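You operate a simulated robot arm through the tools that you are given. There is no shell and no other tool.

You are at the controls of a simulated two-armed robot. One attempt, no reset.

TASK
Put the rusty bracket from the top of the blue bench on top of the silver piston there. Then stack the orange box marked "609" from the top of the orange bench on top of the orange box labelled "702". Then take the green filter and put it on top of the grey box on the top of the cream table. Then put one of the small red dust caps from the top of the orange bench on the green gasket there. Then fetch the silver cap with the smallest size on its label from the top of the grey stand and set it on the lower shelf of the grey stand. Then fetch the bottle from the top of the purple table and stand it on the shelf under the pink table. Then pull the sliding lid open. The order counts. Set down upright: green filter, bottle.

The check looks at the end state, three seconds after you hand in, the way a careful person would. Anything else that was tipped, shoved, dropped, spilled or broken makes it a failure. A push-on lid holds only when it is set on centred and level and pressed home; a screw cap is set on level and turned clockwise until tight.

THE ROBOT
Two 7-joint arms with two-finger parallel grippers on one trunk, on a base that drives. Base frame: it is fixed to the floor where the robot stands at the start and does not move with it; the origin is under the middle of the robot, x ahead of it, y to its left, z up. Lengths are in cm, angles in rad, forces in N, time in s.
The left shoulder is at the start at [7.3, 18.2, 108.6], the right one opposite. With the tool pointing down near the work surface each hand reaches from about 30 to 76 cm from the robot's upright axis, wherever it stands, measured 20 degrees to its own side. Places, roughly: bottle [300, 500, 100]; green filter [250, 275, 75]; green gasket (15x11x2 cm) [290, 240, 80]; grey box [25, 350, 100]; lower shelf of the grey stand [300, 380, 20]; orange box [250, 175, 75]; piston [225, 50, 75]; rusty bracket (9x5x5 cm) [260, 10, 80]; shelf under the pink table [140, 610, 20]; silver cap [300, 400, 100]; sliding lid [-170, -80, 100]; small red dust cap (3x3x2 cm) [280, 250, 80]. Payload 3.91 kg a hand.
The TCP of each hand is the grasp point between the finger pads, 3 cm short of the fingertips. In the tool frame z runs along the fingers and y along their closing line. Largest opening 11 cm; finger width 2, thickness 1; the body of the gripper, 4.8 by 11.2 cm, starts 5.5 cm behind the TCP.
Orientation is told as [roll, pitch, yaw] about the base's x, y, z axes, in that order, counted from this pose: with the fingers straight down and closing along the base's y, the tool's x points along the base's -x, its y along +y and its z along -z.

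THE INTERFACE
- The arms move only by the tool drive_tool. It takes "left_steps", "right_steps" or both (then of equal length, played together; a hand with none holds still); each is a list of rows, each a list of 7 numbers: the opening in per cent of the stroke, from 0 (shut) to 100 (fully open), then the shift along the tool's x, y, z in mm, then the turn, a rotation vector about the tool's x, y, z in degrees. In form: [[claw, tx, ty, tz, wx, wy, wz], ...]. A call has 1 to 20 rows; each row shifts and turns the commanded pose from where the row before left it, along the tool's axes as they then stand. Rows are played at 5 a second. More than 5 cm and 0.15 rad between two rows, or a gripper value outside its range, and nothing of the call is played. A pose out of reach is approached as far as the arm can. The call stops where the force on the tool passes 40 N (or 10 N more than at its start, if that is more) or the arm is blocked; 0.2 s more then pass. Each finger travels about 7.2 cm/s and halts on what it meets, pressing with about 36 N; the grip force reading is that of the motor and also rises with nothing between the fingers. The clock runs only during rows and for 0.2 s after the last one: add rows that do not move to give the fingers time. The reply holds the time, the measured pose of the TCP, the force on the tool along the base axes, the opening and the grip force, in the units named above and with some noise, with the torque about the TCP (base axes, N m) and any sound that the robot's microphone picked up.
- Cameras (640 x 400 px; columns grow to the right, rows downward): "scene" is now at [21.14, 0.43, 128.37]; the picture's right is [-0.02, -1.00, 0.00], its down [-0.59, 0.01, -0.80] and it looks along [0.80, -0.02, -0.59] (base axes); focal length 231 px, centre (320, 200). "left" rides on the left gripper at [7.3, -1.7, -10.3] in its tool frame; the picture's right is [0.23, 0.97, 0.00], its down [-0.76, 0.18, -0.62] and it looks along [-0.61, 0.14, 0.78] (tool axes); focal length 222 px, centre (320, 200). "right" rides on the right gripper at [7.2, 1.7, -10.3] in its tool frame; the picture's right is [-0.23, 0.97, 0.00], its down [-0.76, -0.18, -0.62] and it looks along [-0.61, -0.14, 0.78] (tool axes); focal length 222 px, centre (320, 200). There is no depth. A picture from a camera that has moved, and an enlarged one, comes with that camera's place and axes in the base frame and with its lens. The place of the scene camera against the robot may be out by one fixed shift of up to 1.8 cm in any direction.
- get_image(camera): a new picture of that camera. The clock stands still meanwhile.
- lift_body(by): slides the trunk up (or, below 0, down) by that many cm; the arms and the scene camera ride with it, the base frame stays. It gives what a move gives, with no picture.
- steer(legs): drives the robot by 1 to 6 legs, each [ahead, left, turn to the left] in cm, cm and rad, along the robot's own axes; the way and the turn of a leg run together, so that a leg with both is an arc; at most 150 cm and 3.142 rad a leg. The arms and the cameras ride along, it lands a little off, and it stops where it bumps. It gives what a move gives.
- pan_tilt(pan, tilt): turns the head with the scene camera to pan (to the left, within 1.396 rad either way) and tilt (down, from -0.506 to 1.204), counted from straight ahead of the robot. It gives what a move gives.
- close_up(camera, box): a new picture of the part [left, top, right, bottom] of that camera's present view, enlarged. The clock stands still meanwhile.
- finish_job(): hands the job in; it is judged then, once.

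Places have to be worked out from the pictures, the camera data and where the tool is seen. Open the grippers and draw the arms clear of the work before you hand the job in, unless the task says otherwise.

The tools are called after ">>>" as a command line: name --argument value ..., lists and objects as JSON in quotes. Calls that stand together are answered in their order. drive_tool: Moves the arms, as the interface text tells. Its arguments: {"type":"object","properties":{"left_steps":{"type":"array","items":{"type":"array","items":{"type":"number"}}},"right_steps":{"type":"array","items":{"type":"array","items":{"type":"number"}}}},"required":[]} The other tools are called the same way: lift_body (by) slides the trunk up or down; steer (legs) drives the base; pan_tilt (pan, tilt) turns the head that bears the scene camera; get_image (camera) takes a picture; close_up (camera, box) takes an enlarged picture of a part of a camera's view; finish_job () hands the job in.

At the start:

```text
t: 0.0
left_ee_pos: [38.24, 20.02, 106.33]
left_orientation: [0.001, -0.001, 0.002]
left_contact_force: [0.1, -0.6, -0.4]
left_ft_torque: [0.0, -0.03, 0.0]
left_opening: 11.02
left_finger_force: 0.2
right_ee_pos: [39.64, -17.29, 112.07]
right_orientation: [-0.001, -0.001, 0.0]
right_contact_force: [0.0, 0.1, 0.6]
right_ft_torque: [0.01, 0.02, 0.0]
right_opening: 11.0
right_finger_force: 0.1
trunk travel left (down, up): [-35.0, 16.4]
robot x, y, heading: [0.12, 0.11, -0.003]
head pan, tilt: [-0.023, 0.637]
```

scene: 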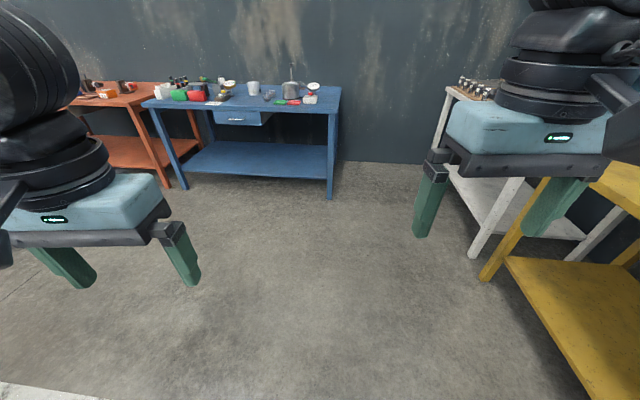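
right: 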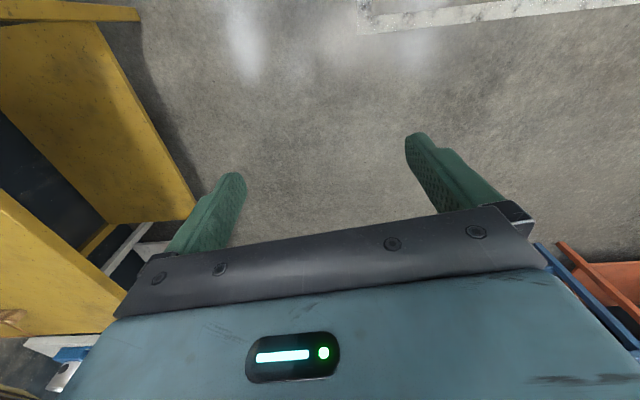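
left: 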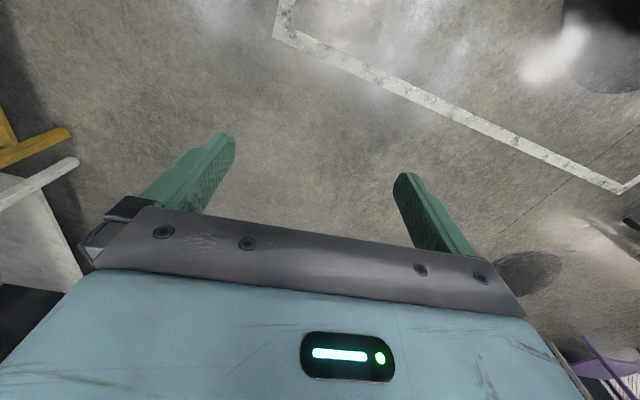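

The start picture shows the blue bench ahead at about 2.3 m and the orange bench to its left. I first take an enlarged look at both benches.

>>> close_up --camera "scene" --box '[60, 60, 360, 200]'

>>> close_up --camera "scene" --box '[220, 70, 350, 130]'

```text
2.13 times, centred on (210, 130) of scene
camera zoom: at [21.14, 0.43, 128.37], right [-0.02, -1.0, 0.0], down [-0.59, 0.01, -0.8], along [0.8, -0.02, -0.59], focal length 493 px, centre (555, 349)
```

zoom: 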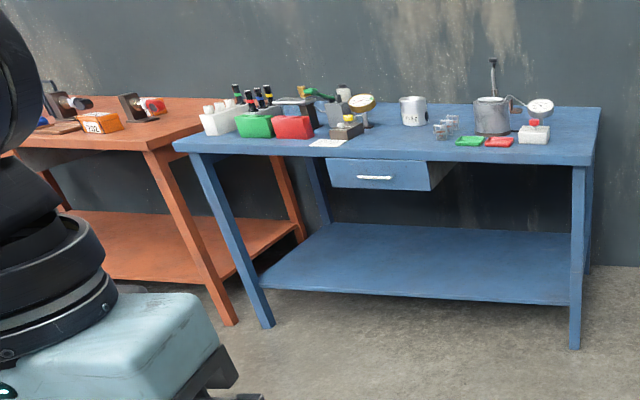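

```text
4.92 times, centred on (285, 100) of scene
camera zoom: at [21.14, 0.43, 128.37], right [-0.02, -1.0, 0.0], down [-0.59, 0.01, -0.8], along [0.8, -0.02, -0.59], focal length 1139 px, centre (492, 692)
```

zoom: 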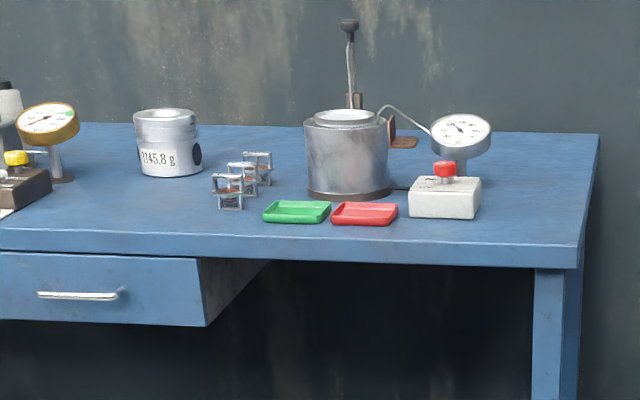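

The piston (a labelled cylinder) is left of centre on the blue bench, and the brown bracket seems to lie behind the press pot. Before driving I look around with the head to learn the layout.

>>> pan_tilt --pan -0.9 --tilt 0.5

>>> get_image --camera "scene"

>>> pan_tilt --pan 0.8 --tilt 0.4

>>> get_image --camera "scene"

>>> pan_tilt --pan 0.0 --tilt 0.4

>>> get_image --camera "scene"

```text
t: 1.2
left_ee_pos: [38.28, 20.16, 106.3]
left_orientation: [-0.001, 0.0, 0.002]
left_contact_force: [-0.3, 0.5, 0.1]
left_ft_torque: [0.01, -0.01, 0.0]
left_opening: 11.0
left_finger_force: 0.0
right_ee_pos: [39.6, -17.23, 112.16]
right_orientation: [0.001, 0.001, -0.001]
right_contact_force: [-0.7, 0.4, 0.0]
right_ft_torque: [-0.01, 0.01, -0.02]
right_opening: 10.98
right_finger_force: 0.0
trunk travel left (down, up): [-35.0, 16.4]
robot x, y, heading: [0.06, 0.36, 0.003]
head pan, tilt: [-0.901, 0.499]
```

```text
taken
camera scene: at [18.08, -6.49, 129.6], right [-0.78, -0.62, 0.0], down [-0.3, 0.38, -0.88], along [0.55, -0.69, -0.48], focal length 231 px, centre (320, 200)
```

scene: 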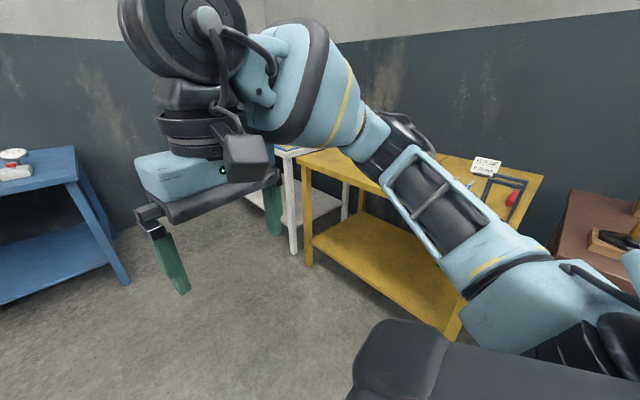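

```text
t: 2.9
left_ee_pos: [38.31, 20.17, 106.29]
left_orientation: [0.001, 0.0, 0.003]
left_contact_force: [0.3, 0.5, -0.7]
left_ft_torque: [0.0, 0.02, 0.03]
left_opening: 11.0
left_finger_force: 0.1
right_ee_pos: [39.65, -17.28, 112.03]
right_orientation: [0.0, 0.0, -0.002]
right_contact_force: [-0.5, -0.1, 0.0]
right_ft_torque: [0.01, 0.01, 0.0]
right_opening: 11.01
right_finger_force: 0.1
trunk travel left (down, up): [-35.0, 16.4]
robot x, y, heading: [-0.02, 0.15, 0.001]
head pan, tilt: [0.799, 0.4]
```

```text
taken
camera scene: at [18.88, 7.27, 130.51], right [0.72, -0.7, 0.0], down [-0.27, -0.28, -0.92], along [0.64, 0.66, -0.39], focal length 231 px, centre (320, 200)
```

scene: 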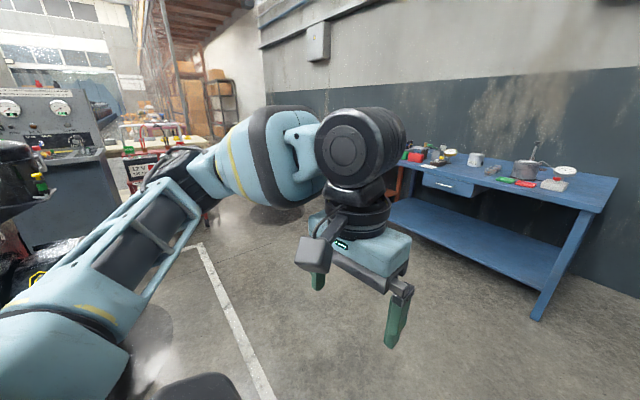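

```text
t: 4.0
left_ee_pos: [38.37, 20.0, 106.41]
left_orientation: [-0.001, 0.0, 0.0]
left_contact_force: [-1.1, 0.0, 0.0]
left_ft_torque: [-0.01, 0.03, 0.01]
left_opening: 10.99
left_finger_force: 0.1
right_ee_pos: [39.64, -17.38, 112.12]
right_orientation: [0.0, 0.0, -0.001]
right_contact_force: [-0.7, -0.8, 0.2]
right_ft_torque: [0.02, 0.02, -0.01]
right_opening: 11.0
right_finger_force: 0.0
trunk travel left (down, up): [-35.0, 16.4]
robot x, y, heading: [-0.32, 0.19, 0.004]
head pan, tilt: [0.0, 0.4]
```

```text
taken
camera scene: at [21.68, 0.64, 130.51], right [0.0, -1.0, 0.0], down [-0.39, 0.0, -0.92], along [0.92, 0.0, -0.39], focal length 231 px, centre (320, 200)
```

scene: 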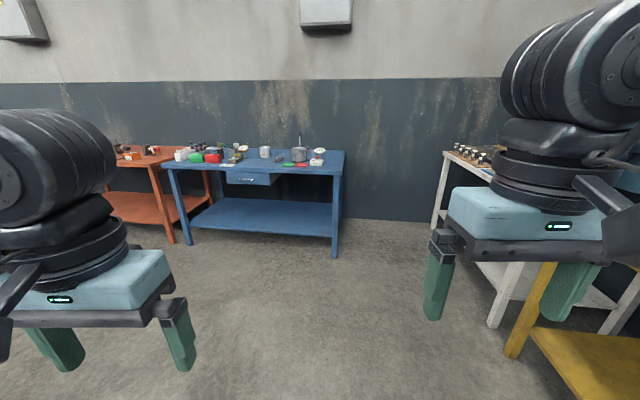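

The blue bench top is near z 83, with its front edge at about x 191 and the wall at about x 268. I look straight down now to learn how far the robot's own base sticks out.

>>> pan_tilt --pan 0.0 --tilt 1.2

>>> get_image --camera "scene"

>>> pan_tilt --pan 1.39 --tilt 0.3

>>> get_image --camera "scene"

>>> pan_tilt --pan -1.39 --tilt 0.3

>>> get_image --camera "scene"

```text
t: 5.2
left_ee_pos: [38.38, 20.01, 106.2]
left_orientation: [0.001, -0.001, 0.001]
left_contact_force: [0.9, 0.3, -0.1]
left_ft_torque: [0.03, 0.0, 0.0]
left_opening: 11.01
left_finger_force: 0.0
right_ee_pos: [39.64, -17.29, 112.07]
right_orientation: [0.0, 0.001, -0.002]
right_contact_force: [-1.0, 0.2, -0.9]
right_ft_torque: [0.0, -0.02, 0.01]
right_opening: 11.01
right_finger_force: 0.1
trunk travel left (down, up): [-35.0, 16.4]
robot x, y, heading: [-0.09, -0.25, 0.002]
head pan, tilt: [0.0, 1.201]
```

```text
taken
camera scene: at [18.01, 0.63, 124.23], right [0.0, -1.0, 0.0], down [-0.93, 0.0, -0.36], along [0.36, 0.0, -0.93], focal length 231 px, centre (320, 200)
```

scene: 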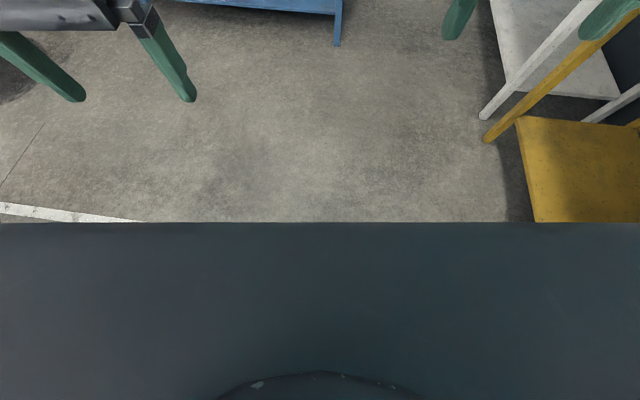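

```text
t: 6.7
left_ee_pos: [38.33, 20.05, 106.39]
left_orientation: [-0.001, -0.001, 0.002]
left_contact_force: [-0.5, 0.4, -0.2]
left_ft_torque: [-0.01, -0.01, 0.01]
left_opening: 10.99
left_finger_force: 0.0
right_ee_pos: [39.58, -17.17, 112.14]
right_orientation: [0.0, 0.0, -0.002]
right_contact_force: [-0.9, -1.3, 0.4]
right_ft_torque: [0.0, 0.01, -0.05]
right_opening: 11.01
right_finger_force: 0.2
trunk travel left (down, up): [-35.0, 16.4]
robot x, y, heading: [-0.07, 0.04, -0.003]
head pan, tilt: [1.389, 0.3]
```

```text
taken
camera scene: at [14.11, 9.81, 131.43], right [0.98, -0.18, 0.0], down [-0.05, -0.29, -0.96], along [0.17, 0.94, -0.3], focal length 231 px, centre (320, 200)
```

scene: 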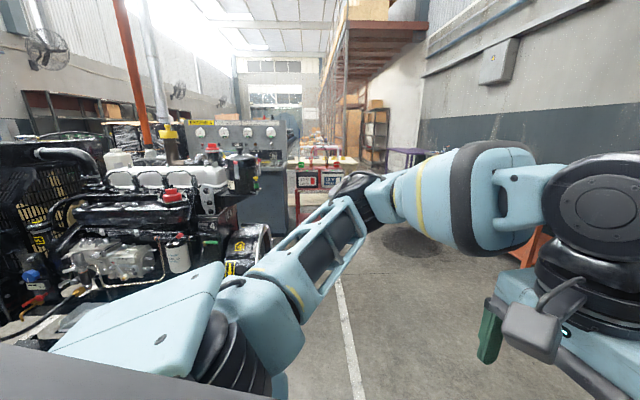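

```text
t: 9.2
left_ee_pos: [38.33, 20.14, 106.23]
left_orientation: [-0.001, 0.0, 0.003]
left_contact_force: [-0.3, 0.8, -0.2]
left_ft_torque: [0.0, 0.0, -0.02]
left_opening: 11.02
left_finger_force: 0.1
right_ee_pos: [39.6, -17.35, 112.1]
right_orientation: [0.0, 0.001, -0.001]
right_contact_force: [0.6, 0.2, 0.1]
right_ft_torque: [-0.01, 0.01, 0.03]
right_opening: 10.99
right_finger_force: 0.2
trunk travel left (down, up): [-35.0, 16.4]
robot x, y, heading: [0.41, 0.13, 0.001]
head pan, tilt: [-1.389, 0.3]
```

```text
taken
camera scene: at [14.11, -8.55, 131.44], right [-0.98, -0.18, 0.0], down [-0.05, 0.29, -0.96], along [0.17, -0.94, -0.3], focal length 231 px, centre (320, 200)
```

scene: 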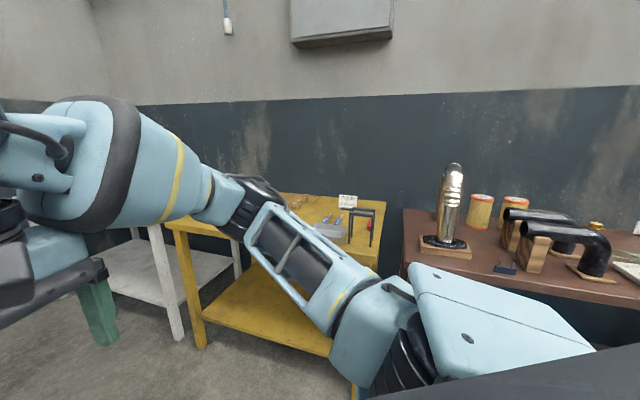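

The downward view is blocked by the chest, so I tilt the left hand back with its camera to see the robot's own base on the floor.

>>> drive_tool --left_steps '[[100, 0, 0, 0, 0, 8.5, 0], [100, 0, 0, 0, 0, 8.5, 0], [100, 0, 0, 0, 0, 8.5, 0], [100, 0, 0, 0, 0, 8.5, 0], [100, 0, 0, 0, 0, 8.5, 0], [100, 0, 0, 0, 0, 8.5, 0], [100, 0, 0, 0, 0, 8.5, 0]]'

>>> get_image --camera "left"

```text
t: 10.8
left_ee_pos: [38.29, 19.97, 106.48]
left_orientation: [-0.005, 1.039, 0.0]
left_contact_force: [0.1, -0.6, 0.4]
left_ft_torque: [0.02, 0.02, 0.0]
left_opening: 11.0
left_finger_force: 0.1
right_ee_pos: [39.54, -17.4, 112.05]
right_orientation: [0.0, 0.0, -0.002]
right_contact_force: [0.7, -0.3, 0.2]
right_ft_torque: [0.02, 0.0, 0.01]
right_opening: 11.01
right_finger_force: 0.0
trunk travel left (down, up): [-35.0, 16.4]
robot x, y, heading: [0.26, 0.1, 0.002]
head pan, tilt: [-1.389, 0.3]
```

```text
taken
camera left: at [43.51, 18.27, 118.03], right [-0.12, 0.97, 0.19], down [0.92, 0.18, -0.34], along [-0.37, 0.14, -0.92], focal length 222 px, centre (320, 200)
```

left: 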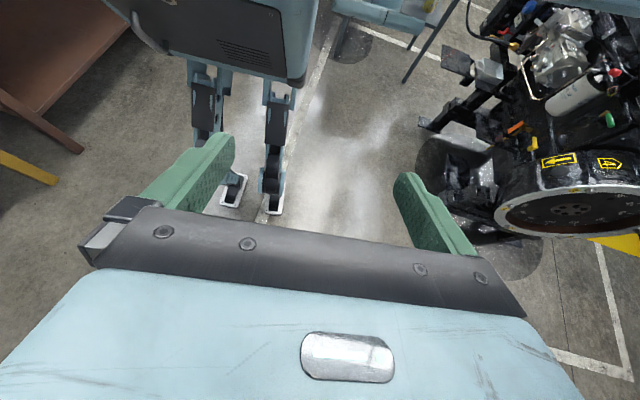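

The robot stands on two narrow feet near its axis (about x 0 to 8), with the torso bottom near z 90, so it can get close to benches. I set the left hand back to pointing down and drive ahead toward the blue bench.

>>> drive_tool --left_steps '[[100, 0, 0, 0, 0, -8.5, 0], [100, 0, 0, 0, 0, -8.5, 0], [100, 0, 0, 0, 0, -8.5, 0], [100, 0, 0, 0, 0, -8.5, 0], [100, 0, 0, 0, 0, -8.5, 0], [100, 0, 0, 0, 0, -8.5, 0], [100, 0, 0, 0, 0, -8.5, 0]]'

>>> steer --legs '[[125, 15, 0]]'

>>> lift_body --by 14

>>> pan_tilt --pan 0.0 --tilt 0.75

>>> get_image --camera "scene"

```text
t: 12.4
left_ee_pos: [38.29, 20.16, 106.32]
left_orientation: [0.001, -0.004, 0.001]
left_contact_force: [0.9, 0.2, 0.0]
left_ft_torque: [0.0, 0.0, -0.01]
left_opening: 11.02
left_finger_force: 0.0
right_ee_pos: [39.58, -17.23, 112.03]
right_orientation: [0.0, 0.0, -0.003]
right_contact_force: [0.7, -0.8, 0.4]
right_ft_torque: [0.03, 0.01, 0.0]
right_opening: 10.99
right_finger_force: 0.1
trunk travel left (down, up): [-35.0, 16.4]
robot x, y, heading: [0.01, -0.4, -0.001]
head pan, tilt: [-1.389, 0.3]
```

```text
t: 18.9
left_ee_pos: [166.4, 36.62, 106.29]
left_orientation: [0.001, 0.001, 0.017]
left_contact_force: [-0.5, 1.1, 0.2]
left_ft_torque: [-0.02, 0.0, -0.02]
left_opening: 11.0
left_finger_force: 0.0
right_ee_pos: [168.18, -0.81, 112.04]
right_orientation: [0.0, 0.0, 0.014]
right_contact_force: [0.0, 0.2, -0.4]
right_ft_torque: [-0.04, 0.0, 0.03]
right_opening: 11.01
right_finger_force: 0.0
trunk travel left (down, up): [-35.0, 16.4]
robot x, y, heading: [128.37, 15.81, 0.01]
head pan, tilt: [-1.389, 0.3]
```

```text
t: 20.5
left_ee_pos: [166.58, 36.53, 120.32]
left_orientation: [0.0, 0.001, 0.012]
left_contact_force: [0.0, -0.6, 0.0]
left_ft_torque: [-0.02, 0.03, 0.0]
left_opening: 10.97
left_finger_force: 0.1
right_ee_pos: [168.38, -0.75, 126.02]
right_orientation: [-0.002, 0.002, 0.01]
right_contact_force: [0.1, -0.7, 0.5]
right_ft_torque: [-0.01, 0.0, 0.01]
right_opening: 11.0
right_finger_force: 0.0
trunk travel left (down, up): [-49.0, 2.4]
robot x, y, heading: [128.45, 16.19, 0.015]
head pan, tilt: [-1.389, 0.3]
```

```text
t: 22.1
left_ee_pos: [166.5, 36.58, 120.38]
left_orientation: [0.002, 0.0, 0.016]
left_contact_force: [0.6, -0.1, -0.3]
left_ft_torque: [0.01, -0.01, 0.02]
left_opening: 11.02
left_finger_force: 0.0
right_ee_pos: [168.38, -0.79, 126.05]
right_orientation: [0.0, 0.0, 0.012]
right_contact_force: [-0.3, -0.4, -0.1]
right_ft_torque: [-0.01, -0.01, 0.01]
right_opening: 11.01
right_finger_force: 0.1
trunk travel left (down, up): [-49.0, 2.4]
robot x, y, heading: [128.11, 15.96, 0.015]
head pan, tilt: [0.0, 0.75]
```

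```text
taken
camera scene: at [140.27, 16.76, 143.75], right [0.01, -1.0, 0.0], down [-0.68, -0.01, -0.73], along [0.73, 0.01, -0.68], focal length 231 px, centre (320, 200)
```

scene: 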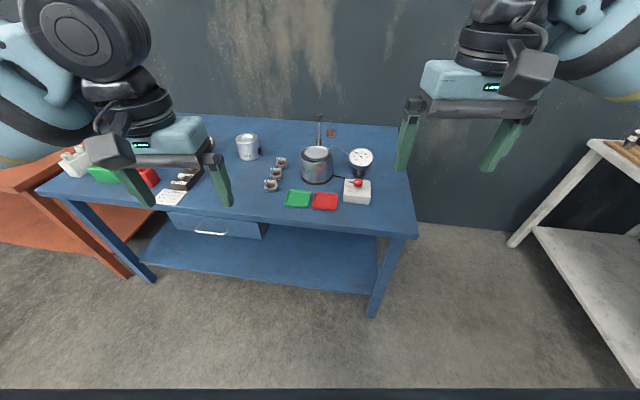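

The bench is now in clear view; the bracket shows behind the press pot at about [258, 12] and the piston at about [235, 52]. I zoom in on both.

>>> close_up --camera "scene" --box '[220, 100, 420, 225]'

>>> close_up --camera "scene" --box '[300, 105, 364, 145]'

```text
3.20 times, centred on (320, 162) of scene
camera zoom: at [140.27, 16.76, 143.75], right [0.01, -1.0, 0.0], down [-0.68, -0.01, -0.73], along [0.73, 0.01, -0.68], focal length 740 px, centre (320, 320)
```

zoom: 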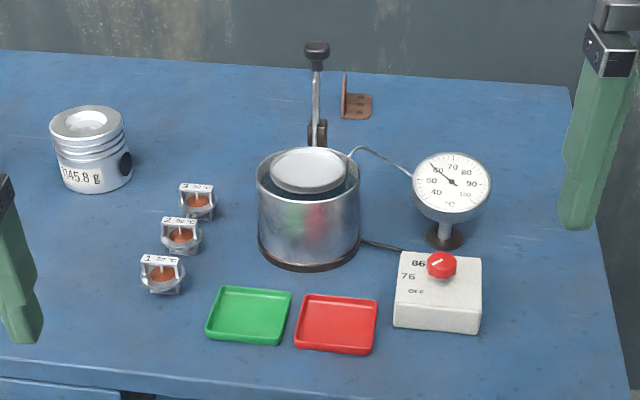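

```text
10.00 times, centred on (332, 125) of scene
camera zoom: at [140.27, 16.76, 143.75], right [0.01, -1.0, 0.0], down [-0.68, -0.01, -0.73], along [0.73, 0.01, -0.68], focal length 2313 px, centre (200, 950)
```

zoom: 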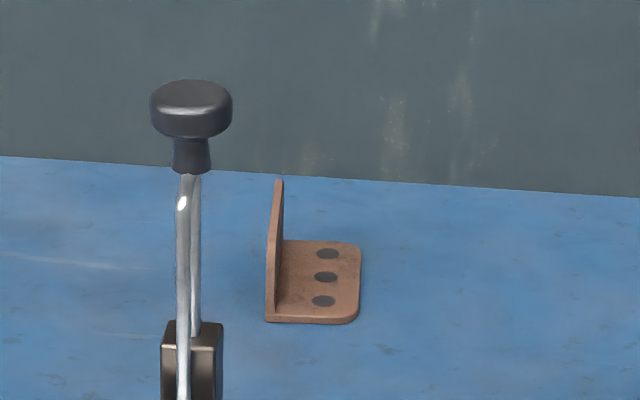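

The bracket's long side runs along x at about x 256–265, y 14; its upright plate is on the left, with the pot's lever just in front. It is too deep to reach from the front, so I go around to the free right end of the bench.

>>> steer --legs '[[0, -75, 0], [80, 0, 0], [0, 0, 0.5]]'

>>> pan_tilt --pan 0.3 --tilt 0.9

>>> get_image --camera "scene"

>>> get_image --camera "left"

```text
t: 34.4
left_ee_pos: [232.13, -20.75, 120.38]
left_orientation: [0.0, 0.0, 0.531]
left_contact_force: [0.6, -0.4, 0.7]
left_ft_torque: [0.01, 0.03, 0.02]
left_opening: 11.01
left_finger_force: 0.0
right_ee_pos: [251.94, -52.42, 126.16]
right_orientation: [-0.001, -0.002, 0.53]
right_contact_force: [-0.2, -0.2, 0.3]
right_ft_torque: [0.01, -0.02, 0.01]
right_opening: 10.96
right_finger_force: 0.1
trunk travel left (down, up): [-49.0, 2.4]
robot x, y, heading: [208.91, -57.52, 0.528]
head pan, tilt: [0.0, 0.75]
```

```text
t: 35.2
left_ee_pos: [232.07, -20.9, 120.45]
left_orientation: [0.001, 0.001, 0.529]
left_contact_force: [-0.6, 0.6, 0.5]
left_ft_torque: [0.0, 0.02, -0.01]
left_opening: 11.0
left_finger_force: 0.0
right_ee_pos: [251.85, -52.38, 126.11]
right_orientation: [0.0, 0.0, 0.528]
right_contact_force: [-0.4, 0.1, -0.5]
right_ft_torque: [0.01, 0.0, -0.03]
right_opening: 11.02
right_finger_force: 0.0
trunk travel left (down, up): [-49.0, 2.4]
robot x, y, heading: [208.88, -56.99, 0.531]
head pan, tilt: [0.3, 0.901]
```

```text
taken
camera scene: at [217.19, -49.12, 142.56], right [0.74, -0.68, 0.0], down [-0.53, -0.58, -0.62], along [0.42, 0.46, -0.78], focal length 231 px, centre (320, 200)
```

scene: 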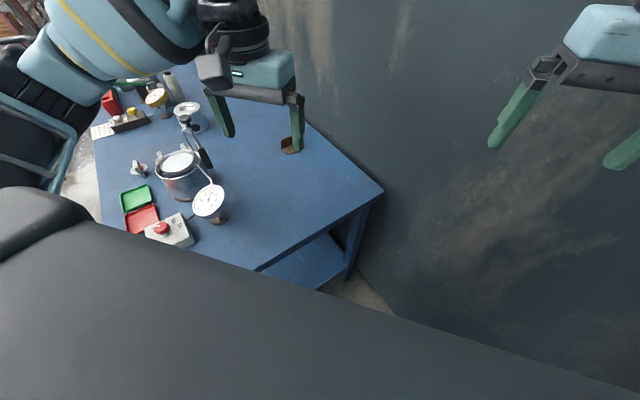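

```text
taken
camera left: at [226.63, -25.96, 130.83], right [-0.69, 0.72, 0.0], down [0.57, 0.54, 0.62], along [0.45, 0.43, -0.78], focal length 222 px, centre (320, 200)
```

left: 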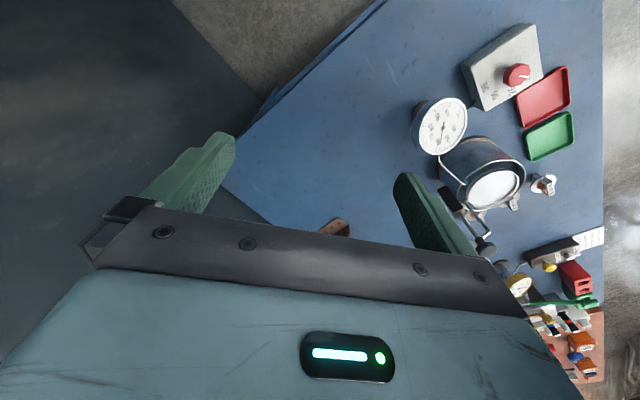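

The bracket is visible from this end, at about [259, 12]. I move in closer along the bench end, staying clear of its edge, and bring a hand camera over the bracket.

>>> steer --legs '[[12, 9, 0]]'

>>> drive_tool --left_steps '[[100, 0, 0, 0, 0, 0, 8], [100, 0, 0, 0, 0, 0, 8], [100, 0, 0, 0, 0, 0, 8]]'

>>> get_image --camera "left"

>>> get_image --camera "scene"

```text
t: 36.6
left_ee_pos: [237.43, -7.05, 120.44]
left_orientation: [0.001, -0.002, 0.536]
left_contact_force: [0.2, -0.5, -0.1]
left_ft_torque: [-0.02, -0.01, 0.03]
left_opening: 10.98
left_finger_force: 0.0
right_ee_pos: [257.61, -38.59, 126.11]
right_orientation: [0.002, 0.0, 0.535]
right_contact_force: [0.0, 0.3, -0.4]
right_ft_torque: [0.02, 0.0, -0.04]
right_opening: 10.99
right_finger_force: 0.1
trunk travel left (down, up): [-49.0, 2.4]
robot x, y, heading: [214.4, -43.92, 0.537]
head pan, tilt: [0.3, 0.901]
```

```text
t: 37.4
left_ee_pos: [237.46, -7.18, 120.59]
left_orientation: [0.001, -0.001, 0.113]
left_contact_force: [0.4, 0.0, 0.2]
left_ft_torque: [-0.02, 0.01, -0.03]
left_opening: 10.99
left_finger_force: 0.0
right_ee_pos: [257.66, -38.56, 126.18]
right_orientation: [0.001, 0.0, 0.535]
right_contact_force: [0.4, 0.6, 0.0]
right_ft_torque: [0.02, 0.01, 0.02]
right_opening: 11.02
right_finger_force: 0.1
trunk travel left (down, up): [-49.0, 2.4]
robot x, y, heading: [214.83, -43.94, 0.535]
head pan, tilt: [0.3, 0.901]
```

```text
taken
camera left: at [230.47, -9.6, 130.92], right [-0.34, 0.94, 0.0], down [0.74, 0.26, 0.62], along [0.59, 0.21, -0.78], focal length 222 px, centre (320, 200)
```

left: 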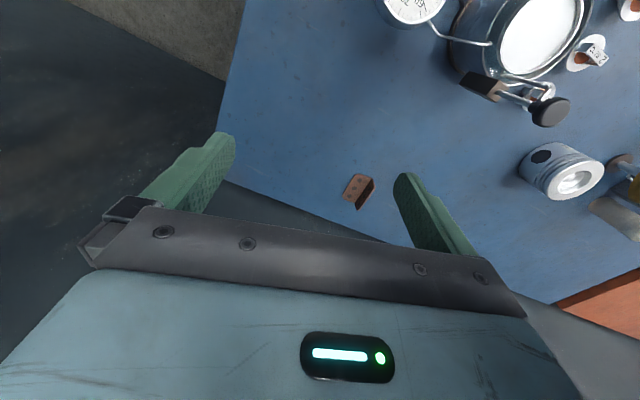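

```text
taken
camera scene: at [222.82, -35.44, 142.56], right [0.74, -0.67, 0.0], down [-0.53, -0.58, -0.62], along [0.42, 0.46, -0.78], focal length 231 px, centre (320, 200)
```

scene: 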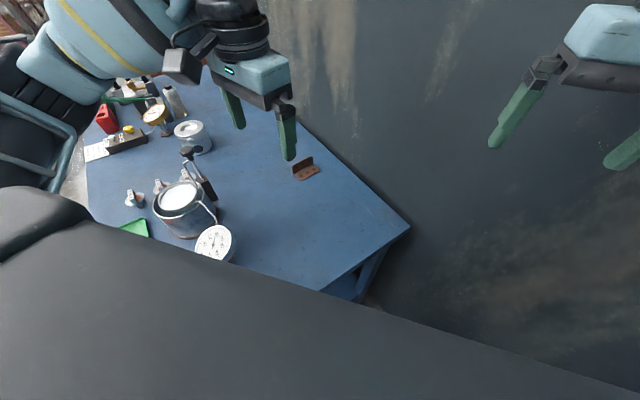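

The bracket is now well inside the left hand camera's view. I zoom in on it to get its place and direction.

>>> close_up --camera "left" --box '[310, 150, 406, 210]'

>>> close_up --camera "left" --box '[380, 0, 640, 240]'

```text
6.67 times, centred on (358, 180) of left
camera zoom: at [230.47, -9.6, 130.92], right [-0.34, 0.94, 0.0], down [0.74, 0.26, 0.62], along [0.59, 0.21, -0.78], focal length 1481 px, centre (67, 333)
```

zoom: 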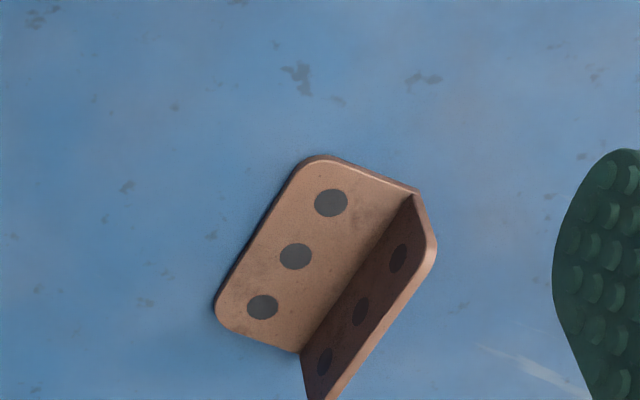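

```text
1.67 times, centred on (510, 120) of left
camera zoom: at [230.47, -9.6, 130.92], right [-0.34, 0.94, 0.0], down [0.74, 0.26, 0.62], along [0.59, 0.21, -0.78], focal length 370 px, centre (3, 333)
```

zoom: 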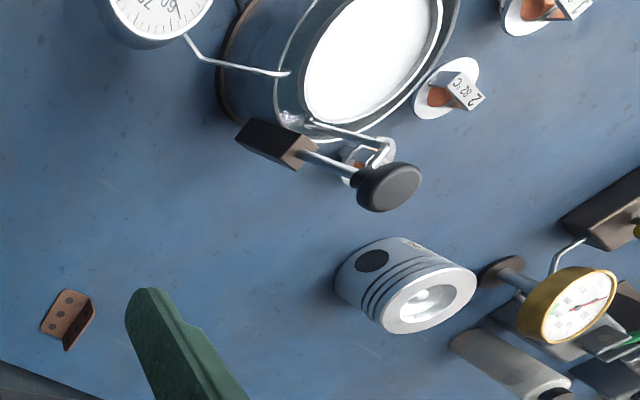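

From the hand camera I place the bracket at x 256–265, y 9.4–14.8, yawed about −0.08, with its upright plate near y 14.3. I turn the left hand to match and move over the plate at a safe height.

>>> drive_tool --left_steps '[[100, 0, 0, 0, 0, 0, 5.5], [100, 0, 0, 0, 0, 0, 5.5], [100, -26.8, 29.1, 0, 0, 0, 0], [100, -26.8, 29.1, 0, 0, 0, 0], [100, -26.8, 29.1, 0, 0, 0, 0], [100, -26.8, 29.1, 0, 0, 0, 0], [100, -26.8, 29.1, 0, 0, 0, 0], [100, -26.8, 29.1, 0, 0, 0, 0], [100, -26.8, 29.1, 0, 0, 0, 0], [100, -26.8, 29.1, 0, 0, 0, 0], [100, 0, 0, 0, 0, 0, 0]]'

>>> get_image --camera "left"

>>> get_image --camera "scene"

```text
t: 39.8
left_ee_pos: [257.19, 11.51, 120.33]
left_orientation: [0.004, 0.0, -0.076]
left_contact_force: [-0.8, -1.1, -0.4]
left_ft_torque: [0.02, 0.04, -0.05]
left_opening: 11.0
left_finger_force: 0.0
left hand out of reach, approached as far as the arm can: row 9, 10
right_ee_pos: [257.63, -38.66, 126.13]
right_orientation: [0.001, 0.001, 0.535]
right_contact_force: [0.5, -0.8, -0.5]
right_ft_torque: [0.01, 0.0, 0.01]
right_opening: 10.99
right_finger_force: 0.2
trunk travel left (down, up): [-49.0, 2.4]
robot x, y, heading: [214.75, -43.82, 0.53]
head pan, tilt: [0.3, 0.901]
```

```text
taken
camera left: at [249.76, 10.33, 130.85], right [-0.15, 0.99, 0.0], down [0.77, 0.12, 0.62], along [0.62, 0.1, -0.78], focal length 222 px, centre (320, 200)
```

left: 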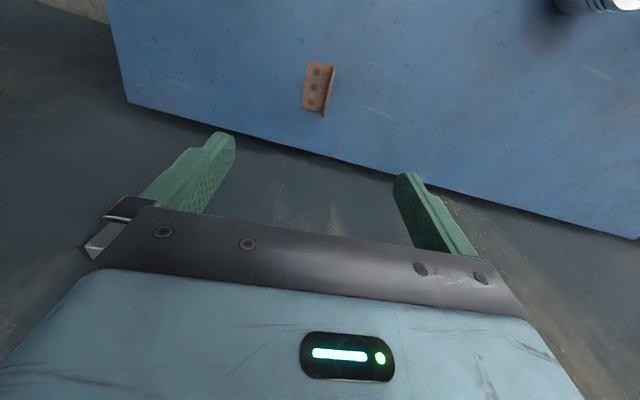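

```text
taken
camera scene: at [222.88, -35.57, 142.56], right [0.74, -0.67, 0.0], down [-0.53, -0.58, -0.62], along [0.42, 0.46, -0.78], focal length 231 px, centre (320, 200)
```

scene: 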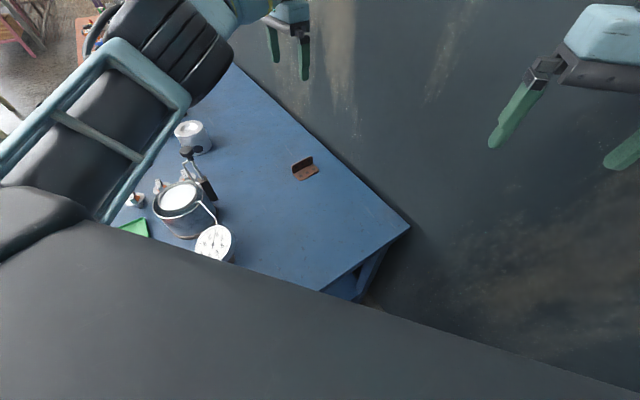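

At this height the arm runs out of reach just short of the bracket; reach is better lower down, and the lever is well clear at about [229, 24]. I lower the hand toward z 100 and look again.

>>> drive_tool --left_steps '[[100, 0, 0, 50, 0, 0, 0], [100, 0, 0, 50, 0, 0, 0], [100, 0, 0, 50, 0, 0, 0], [100, 0, 0, 40, 0, 0, 0], [100, 0, 0, 0, 0, 0, 0]]'

>>> get_image --camera "left"

>>> get_image --camera "scene"

```text
t: 41.0
left_ee_pos: [256.9, 11.64, 101.56]
left_orientation: [0.0, -0.002, -0.074]
left_contact_force: [0.7, 0.7, 0.5]
left_ft_torque: [0.0, 0.01, -0.04]
left_opening: 11.02
left_finger_force: 0.0
right_ee_pos: [257.71, -38.54, 126.19]
right_orientation: [0.001, 0.001, 0.534]
right_contact_force: [-0.1, 0.2, 0.0]
right_ft_torque: [0.03, 0.02, 0.04]
right_opening: 11.0
right_finger_force: 0.0
trunk travel left (down, up): [-49.0, 2.4]
robot x, y, heading: [214.63, -44.11, 0.534]
head pan, tilt: [0.3, 0.901]
```

```text
taken
camera left: at [249.45, 10.5, 112.0], right [-0.15, 0.99, 0.0], down [0.77, 0.12, 0.62], along [0.62, 0.1, -0.78], focal length 222 px, centre (320, 200)
```

left: 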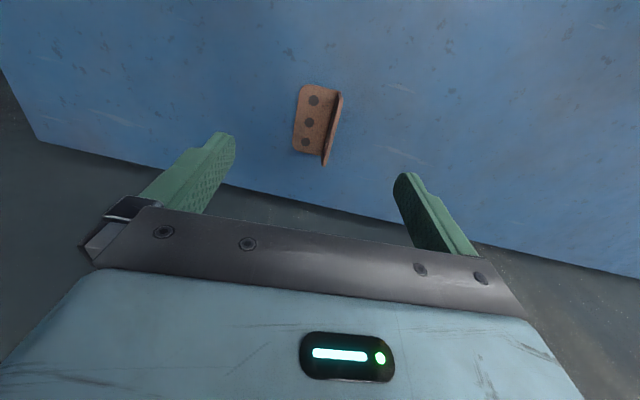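

```text
taken
camera scene: at [222.79, -35.47, 142.57], right [0.74, -0.67, 0.0], down [-0.53, -0.58, -0.62], along [0.42, 0.46, -0.78], focal length 231 px, centre (320, 200)
```

scene: 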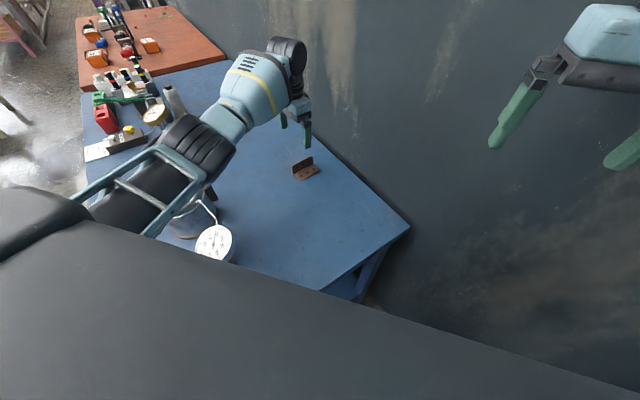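

The hand now hangs near z 101 beside the bracket. I zoom in on it to triangulate against the higher picture.

>>> close_up --camera "left" --box '[270, 70, 366, 180]'

```text
3.64 times, centred on (318, 125) of left
camera zoom: at [249.45, 10.5, 112.0], right [-0.15, 0.99, 0.0], down [0.77, 0.12, 0.62], along [0.62, 0.1, -0.78], focal length 808 px, centre (327, 473)
```

zoom: 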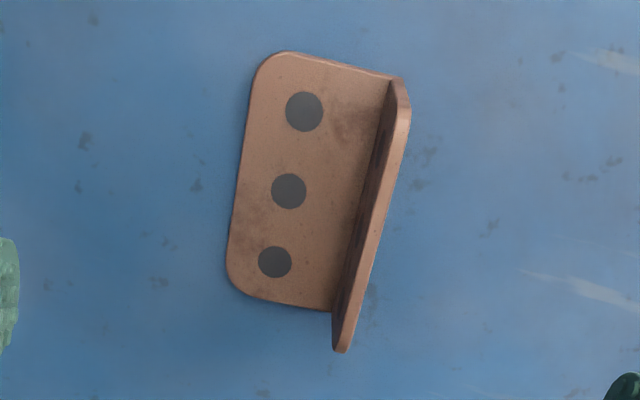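

Triangulation puts the upright plate's middle at about [260.0, 13.6] with the table top near z 82.1. I move over it and lower to z 92 to check alignment.

>>> drive_tool --left_steps '[[100, -14.7, 11.2, 0, 0, 0, 0], [100, -14.7, 11.2, 0, 0, 0, 0], [100, 0, 0, 30, 0, 0, 0], [100, 0, 0, 30, 0, 0, 0], [100, 0, 0, 30, 0, 0, 0], [100, 0, 0, 0, 0, 0, 0]]'

>>> get_image --camera "left"

```text
t: 42.4
left_ee_pos: [257.37, 12.42, 92.91]
left_orientation: [0.001, -0.003, -0.075]
left_contact_force: [1.4, 0.3, -1.0]
left_ft_torque: [0.02, 0.0, -0.01]
left_opening: 11.01
left_finger_force: 0.1
left hand out of reach, approached as far as the arm can: row 2, 4, 5
right_ee_pos: [257.75, -38.49, 126.05]
right_orientation: [0.002, -0.001, 0.535]
right_contact_force: [0.5, -0.8, 0.3]
right_ft_torque: [-0.01, 0.01, 0.01]
right_opening: 11.02
right_finger_force: 0.0
trunk travel left (down, up): [-49.0, 2.4]
robot x, y, heading: [214.82, -44.04, 0.539]
head pan, tilt: [0.3, 0.901]
```

```text
taken
camera left: at [250.0, 11.29, 103.21], right [-0.15, 0.99, 0.0], down [0.77, 0.12, 0.62], along [0.62, 0.1, -0.78], focal length 222 px, centre (320, 200)
```

left: 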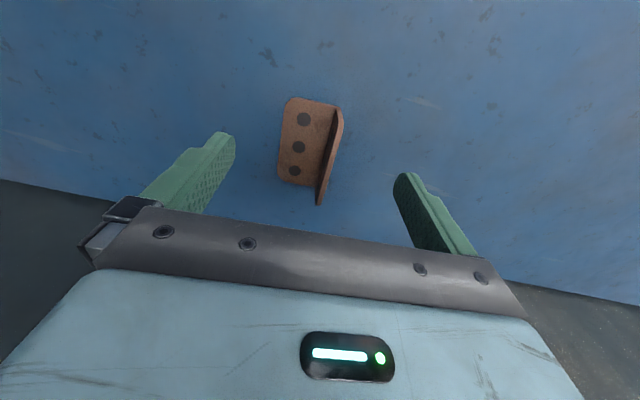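

The arm stops about 3 cm short at this trunk height, so I nudge the base a few cm closer (fingers stay above the bracket's top).

>>> steer --legs '[[3.5, 2.0, 0]]'

>>> get_image --camera "left"

```text
t: 43.3
left_ee_pos: [258.81, 16.18, 92.68]
left_orientation: [-0.002, -0.006, -0.075]
left_contact_force: [-0.2, -0.1, -0.8]
left_ft_torque: [0.01, 0.03, 0.01]
left_opening: 11.01
left_finger_force: 0.1
right_ee_pos: [258.92, -34.69, 126.21]
right_orientation: [-0.005, -0.005, 0.535]
right_contact_force: [0.8, 0.0, 0.4]
right_ft_torque: [0.01, 0.02, 0.01]
right_opening: 11.0
right_finger_force: 0.0
trunk travel left (down, up): [-49.0, 2.4]
robot x, y, heading: [216.55, -40.54, 0.534]
head pan, tilt: [0.3, 0.901]
```

```text
taken
camera left: at [251.44, 15.04, 103.23], right [-0.15, 0.99, 0.0], down [0.77, 0.12, 0.63], along [0.62, 0.09, -0.78], focal length 222 px, centre (320, 200)
```

left: 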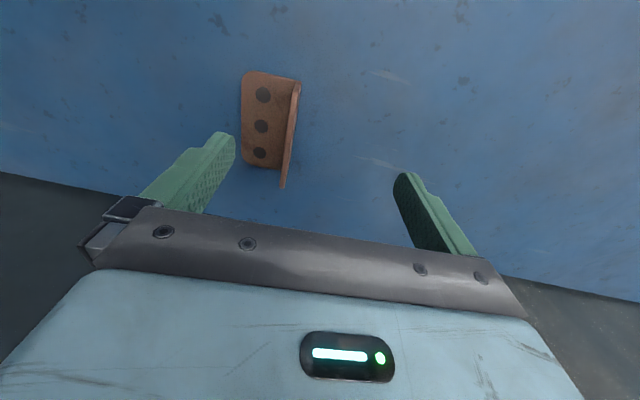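

The plate's middle reads [259.6, 13.7], matching the earlier fix. I shift over it and go down to z 86.5, fingers straddling the plate.

>>> drive_tool --left_steps '[[100, -10.5, -24.3, 0, 0, 0, 0], [100, 0, 0, 20, 0, 0, 0], [100, 0, 0, 20, 0, 0, 0], [100, 0, 0, 20, 0, 0, 0], [100, 0, 0, 0, 0, 0, 0]]'

>>> get_image --camera "left"

```text
t: 44.5
left_ee_pos: [259.1, 13.44, 86.96]
left_orientation: [0.001, -0.006, -0.077]
left_contact_force: [0.5, -0.9, 0.3]
left_ft_torque: [-0.01, 0.01, -0.01]
left_opening: 11.01
left_finger_force: 0.1
left hand out of reach, approached as far as the arm can: row 1, 2, 4
right_ee_pos: [258.82, -34.75, 126.34]
right_orientation: [-0.004, -0.003, 0.537]
right_contact_force: [1.3, 0.8, -0.4]
right_ft_torque: [0.0, -0.01, 0.01]
right_opening: 10.99
right_finger_force: 0.0
trunk travel left (down, up): [-49.0, 2.4]
robot x, y, heading: [216.69, -40.24, 0.535]
head pan, tilt: [0.3, 0.901]
```

```text
taken
camera left: at [251.57, 12.31, 97.45], right [-0.15, 0.99, 0.0], down [0.77, 0.12, 0.63], along [0.62, 0.1, -0.78], focal length 222 px, centre (320, 200)
```

left: 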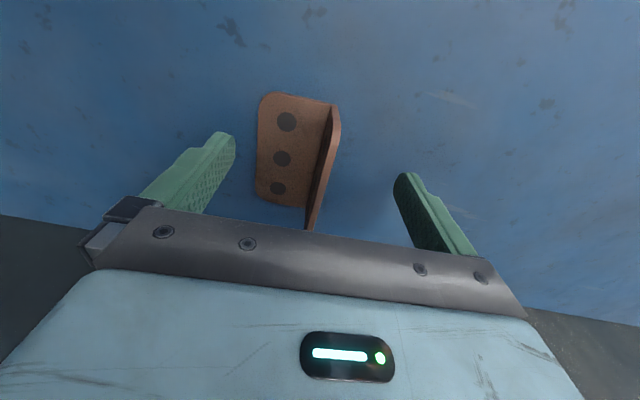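

The plate stands between the fingers. I close the gripper with enough time for it to settle.

>>> drive_tool --left_steps '[[0, 0, 0, 0, 0, 0, 0], [0, 0, 0, 0, 0, 0, 0], [0, 0, 0, 0, 0, 0, 0], [0, 0, 0, 0, 0, 0, 0], [0, 0, 0, 0, 0, 0, 0], [0, 0, 0, 0, 0, 0, 0], [0, 0, 0, 0, 0, 0, 0]]'

>>> get_image --camera "left"

```text
t: 46.1
left_ee_pos: [259.04, 13.46, 86.82]
left_orientation: [-0.001, -0.007, -0.075]
left_contact_force: [-0.1, 0.5, 0.1]
left_ft_torque: [0.03, -0.03, 0.04]
left_opening: 0.43
left_finger_force: 35.5
right_ee_pos: [258.85, -34.73, 126.26]
right_orientation: [-0.002, -0.003, 0.537]
right_contact_force: [0.1, -0.6, -0.3]
right_ft_torque: [-0.02, -0.03, -0.01]
right_opening: 11.0
right_finger_force: 0.0
trunk travel left (down, up): [-49.0, 2.4]
robot x, y, heading: [216.47, -40.47, 0.535]
head pan, tilt: [0.3, 0.901]
```

```text
taken
camera left: at [251.57, 12.32, 97.44], right [-0.15, 0.99, 0.0], down [0.77, 0.12, 0.63], along [0.62, 0.09, -0.78], focal length 222 px, centre (320, 200)
```

left: 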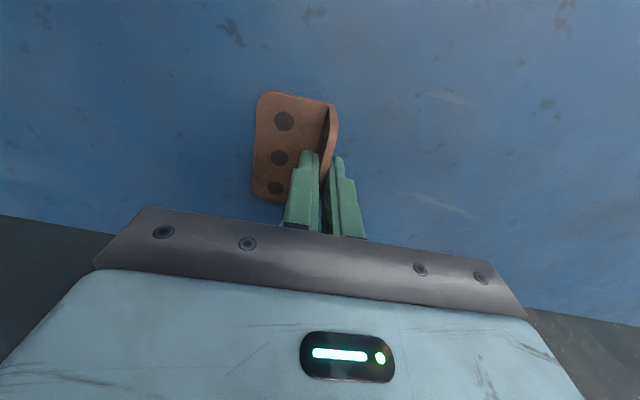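

The grip reads 0.43 cm with force, so the plate is held. I lift it and draw back a little, then check it hangs level.

>>> drive_tool --left_steps '[[0, 0, 0, -20, 0, 0, 0], [0, 0, 0, -40, 0, 0, 0], [0, 10, -13, -40, 0, 0, 0], [0, 10, -13, -40, 0, 0, 0], [0, 10, -13, -40, 0, 0, 0], [0, 10, -13, -40, 0, 0, 0], [0, 10, -13, -40, 0, 0, 0], [0, 10, -13, -40, 0, 0, 0], [0, 0, 0, 0, 0, 0, 0]]'

>>> get_image --camera "left"

>>> get_image --camera "scene"

```text
t: 48.1
left_ee_pos: [252.13, 6.23, 117.02]
left_orientation: [-0.001, -0.004, -0.072]
left_contact_force: [-0.4, 0.0, -2.9]
left_ft_torque: [0.05, 0.03, -0.04]
left_opening: 0.47
left_finger_force: 36.2
right_ee_pos: [258.98, -34.72, 126.21]
right_orientation: [-0.004, -0.005, 0.538]
right_contact_force: [0.1, 1.3, -0.5]
right_ft_torque: [-0.01, 0.03, 0.0]
right_opening: 10.99
right_finger_force: 0.0
trunk travel left (down, up): [-49.0, 2.4]
robot x, y, heading: [216.36, -40.16, 0.538]
head pan, tilt: [0.3, 0.901]
```

```text
taken
camera left: at [244.69, 5.06, 127.41], right [-0.15, 0.99, 0.0], down [0.77, 0.12, 0.63], along [0.62, 0.09, -0.78], focal length 222 px, centre (320, 200)
```

left: 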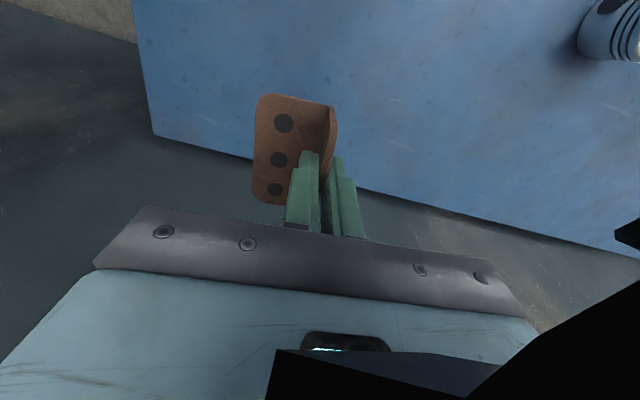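

```text
taken
camera scene: at [224.11, -31.64, 142.57], right [0.74, -0.67, 0.0], down [-0.52, -0.58, -0.62], along [0.42, 0.46, -0.78], focal length 231 px, centre (320, 200)
```

scene: 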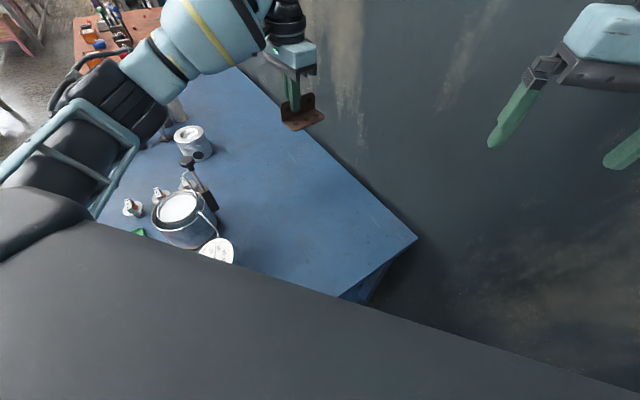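

The bracket hangs level in the left hand. I draw the hand in, back away from the bench end, turn to face +x and go to the front of the bench near the piston.

>>> drive_tool --left_steps '[[0, 30.8, -21.5, 0, 0, 0, 0], [0, 30.8, -21.5, 0, 0, 0, 0], [0, 30.8, -21.5, 0, 0, 0, 0], [0, 30.8, -21.5, 0, 0, 0, 0], [0, 0, 0, 0, 0, 0, 0]]'

>>> steer --legs '[[-60, 9, 0], [0, 0, -0.538], [-10, 90, 0]]'

>>> pan_tilt --pan 0.0 --tilt 0.8

>>> get_image --camera "scene"

>>> get_image --camera "left"

```text
t: 49.3
left_ee_pos: [239.24, -1.58, 116.79]
left_orientation: [-0.002, -0.005, -0.073]
left_contact_force: [0.8, 0.5, -2.3]
left_ft_torque: [0.05, 0.0, -0.03]
left_opening: 0.46
left_finger_force: 35.9
right_ee_pos: [258.89, -34.71, 126.39]
right_orientation: [-0.005, -0.003, 0.536]
right_contact_force: [-0.1, 0.0, -0.3]
right_ft_torque: [-0.03, -0.02, 0.01]
right_opening: 11.02
right_finger_force: 0.1
trunk travel left (down, up): [-49.0, 2.4]
robot x, y, heading: [216.59, -40.16, 0.537]
head pan, tilt: [0.3, 0.901]
```

```text
t: 61.9
left_ee_pos: [187.81, 44.46, 116.77]
left_orientation: [0.002, 0.0, -0.593]
left_contact_force: [0.6, 0.8, -3.1]
left_ft_torque: [0.05, 0.0, -0.01]
left_opening: 0.47
left_finger_force: 35.9
right_ee_pos: [188.51, 5.92, 126.13]
right_orientation: [0.0, -0.001, 0.018]
right_contact_force: [0.0, 0.2, 0.1]
right_ft_torque: [0.01, 0.01, 0.01]
right_opening: 11.02
right_finger_force: 0.0
trunk travel left (down, up): [-49.0, 2.4]
robot x, y, heading: [148.83, 22.57, 0.015]
head pan, tilt: [0.3, 0.901]
```

```text
t: 62.7
left_ee_pos: [187.87, 44.48, 116.76]
left_orientation: [0.001, 0.0, -0.596]
left_contact_force: [0.3, 0.6, -3.3]
left_ft_torque: [0.04, -0.03, 0.0]
left_opening: 0.47
left_finger_force: 36.2
right_ee_pos: [188.38, 5.92, 126.05]
right_orientation: [-0.001, -0.002, 0.017]
right_contact_force: [-0.2, -0.4, -1.0]
right_ft_torque: [-0.01, 0.0, -0.01]
right_opening: 10.97
right_finger_force: 0.1
trunk travel left (down, up): [-49.0, 2.4]
robot x, y, heading: [148.47, 22.64, 0.018]
head pan, tilt: [0.0, 0.799]
```

```text
taken
camera scene: at [160.22, 23.35, 143.34], right [0.02, -1.0, 0.0], down [-0.72, -0.01, -0.7], along [0.7, 0.01, -0.72], focal length 231 px, centre (320, 200)
```

scene: 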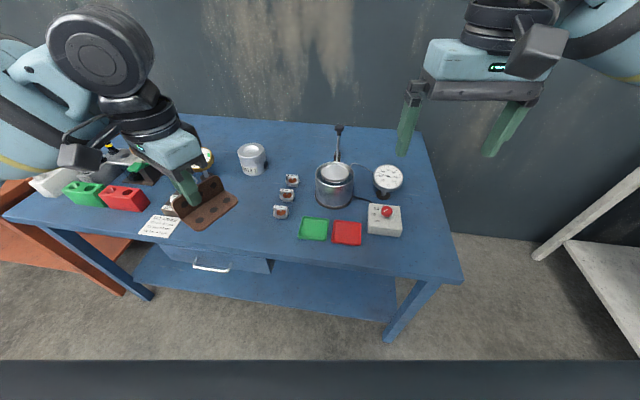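

```text
taken
camera left: at [180.83, 47.16, 127.18], right [0.36, 0.93, 0.0], down [0.73, -0.28, 0.62], along [0.58, -0.22, -0.78], focal length 222 px, centre (320, 200)
```

left: 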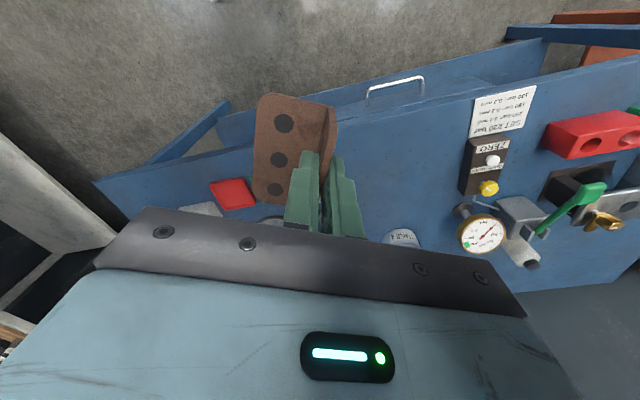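

The bracket hangs well. I drive closer to the front edge so the piston (about [236, 50]) comes in reach of the left hand.

>>> steer --legs '[[22, 5, 0]]'

>>> get_image --camera "scene"

>>> get_image --camera "left"

```text
t: 64.4
left_ee_pos: [209.18, 50.01, 116.74]
left_orientation: [0.0, -0.002, -0.589]
left_contact_force: [0.9, -0.4, -2.3]
left_ft_torque: [0.01, -0.03, -0.03]
left_opening: 0.44
left_finger_force: 36.5
right_ee_pos: [210.02, 11.33, 126.18]
right_orientation: [-0.001, -0.002, 0.023]
right_contact_force: [-0.1, 0.3, 0.8]
right_ft_torque: [0.0, 0.02, -0.03]
right_opening: 10.98
right_finger_force: 0.1
trunk travel left (down, up): [-49.0, 2.4]
robot x, y, heading: [170.46, 27.89, 0.019]
head pan, tilt: [0.0, 0.799]
```

```text
taken
camera scene: at [181.75, 28.73, 143.36], right [0.02, -1.0, 0.0], down [-0.72, -0.01, -0.7], along [0.7, 0.01, -0.72], focal length 231 px, centre (320, 200)
```

scene: 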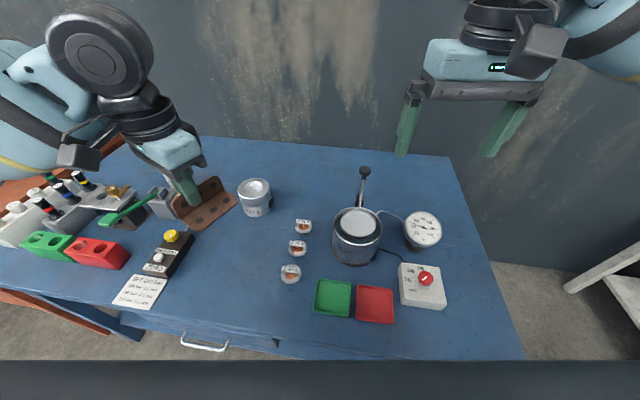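

```text
taken
camera left: at [202.22, 52.66, 127.21], right [0.35, 0.94, 0.0], down [0.73, -0.27, 0.62], along [0.58, -0.22, -0.78], focal length 222 px, centre (320, 200)
```

left: 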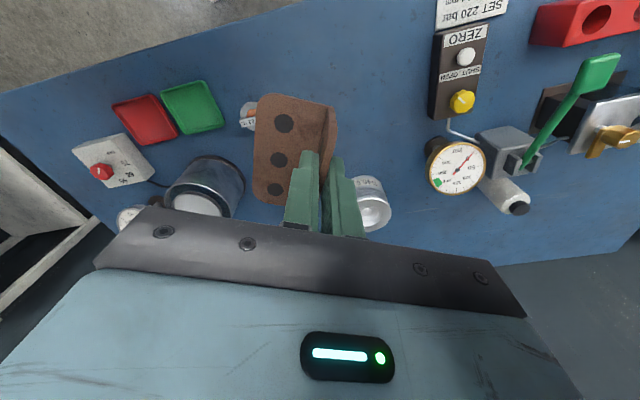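

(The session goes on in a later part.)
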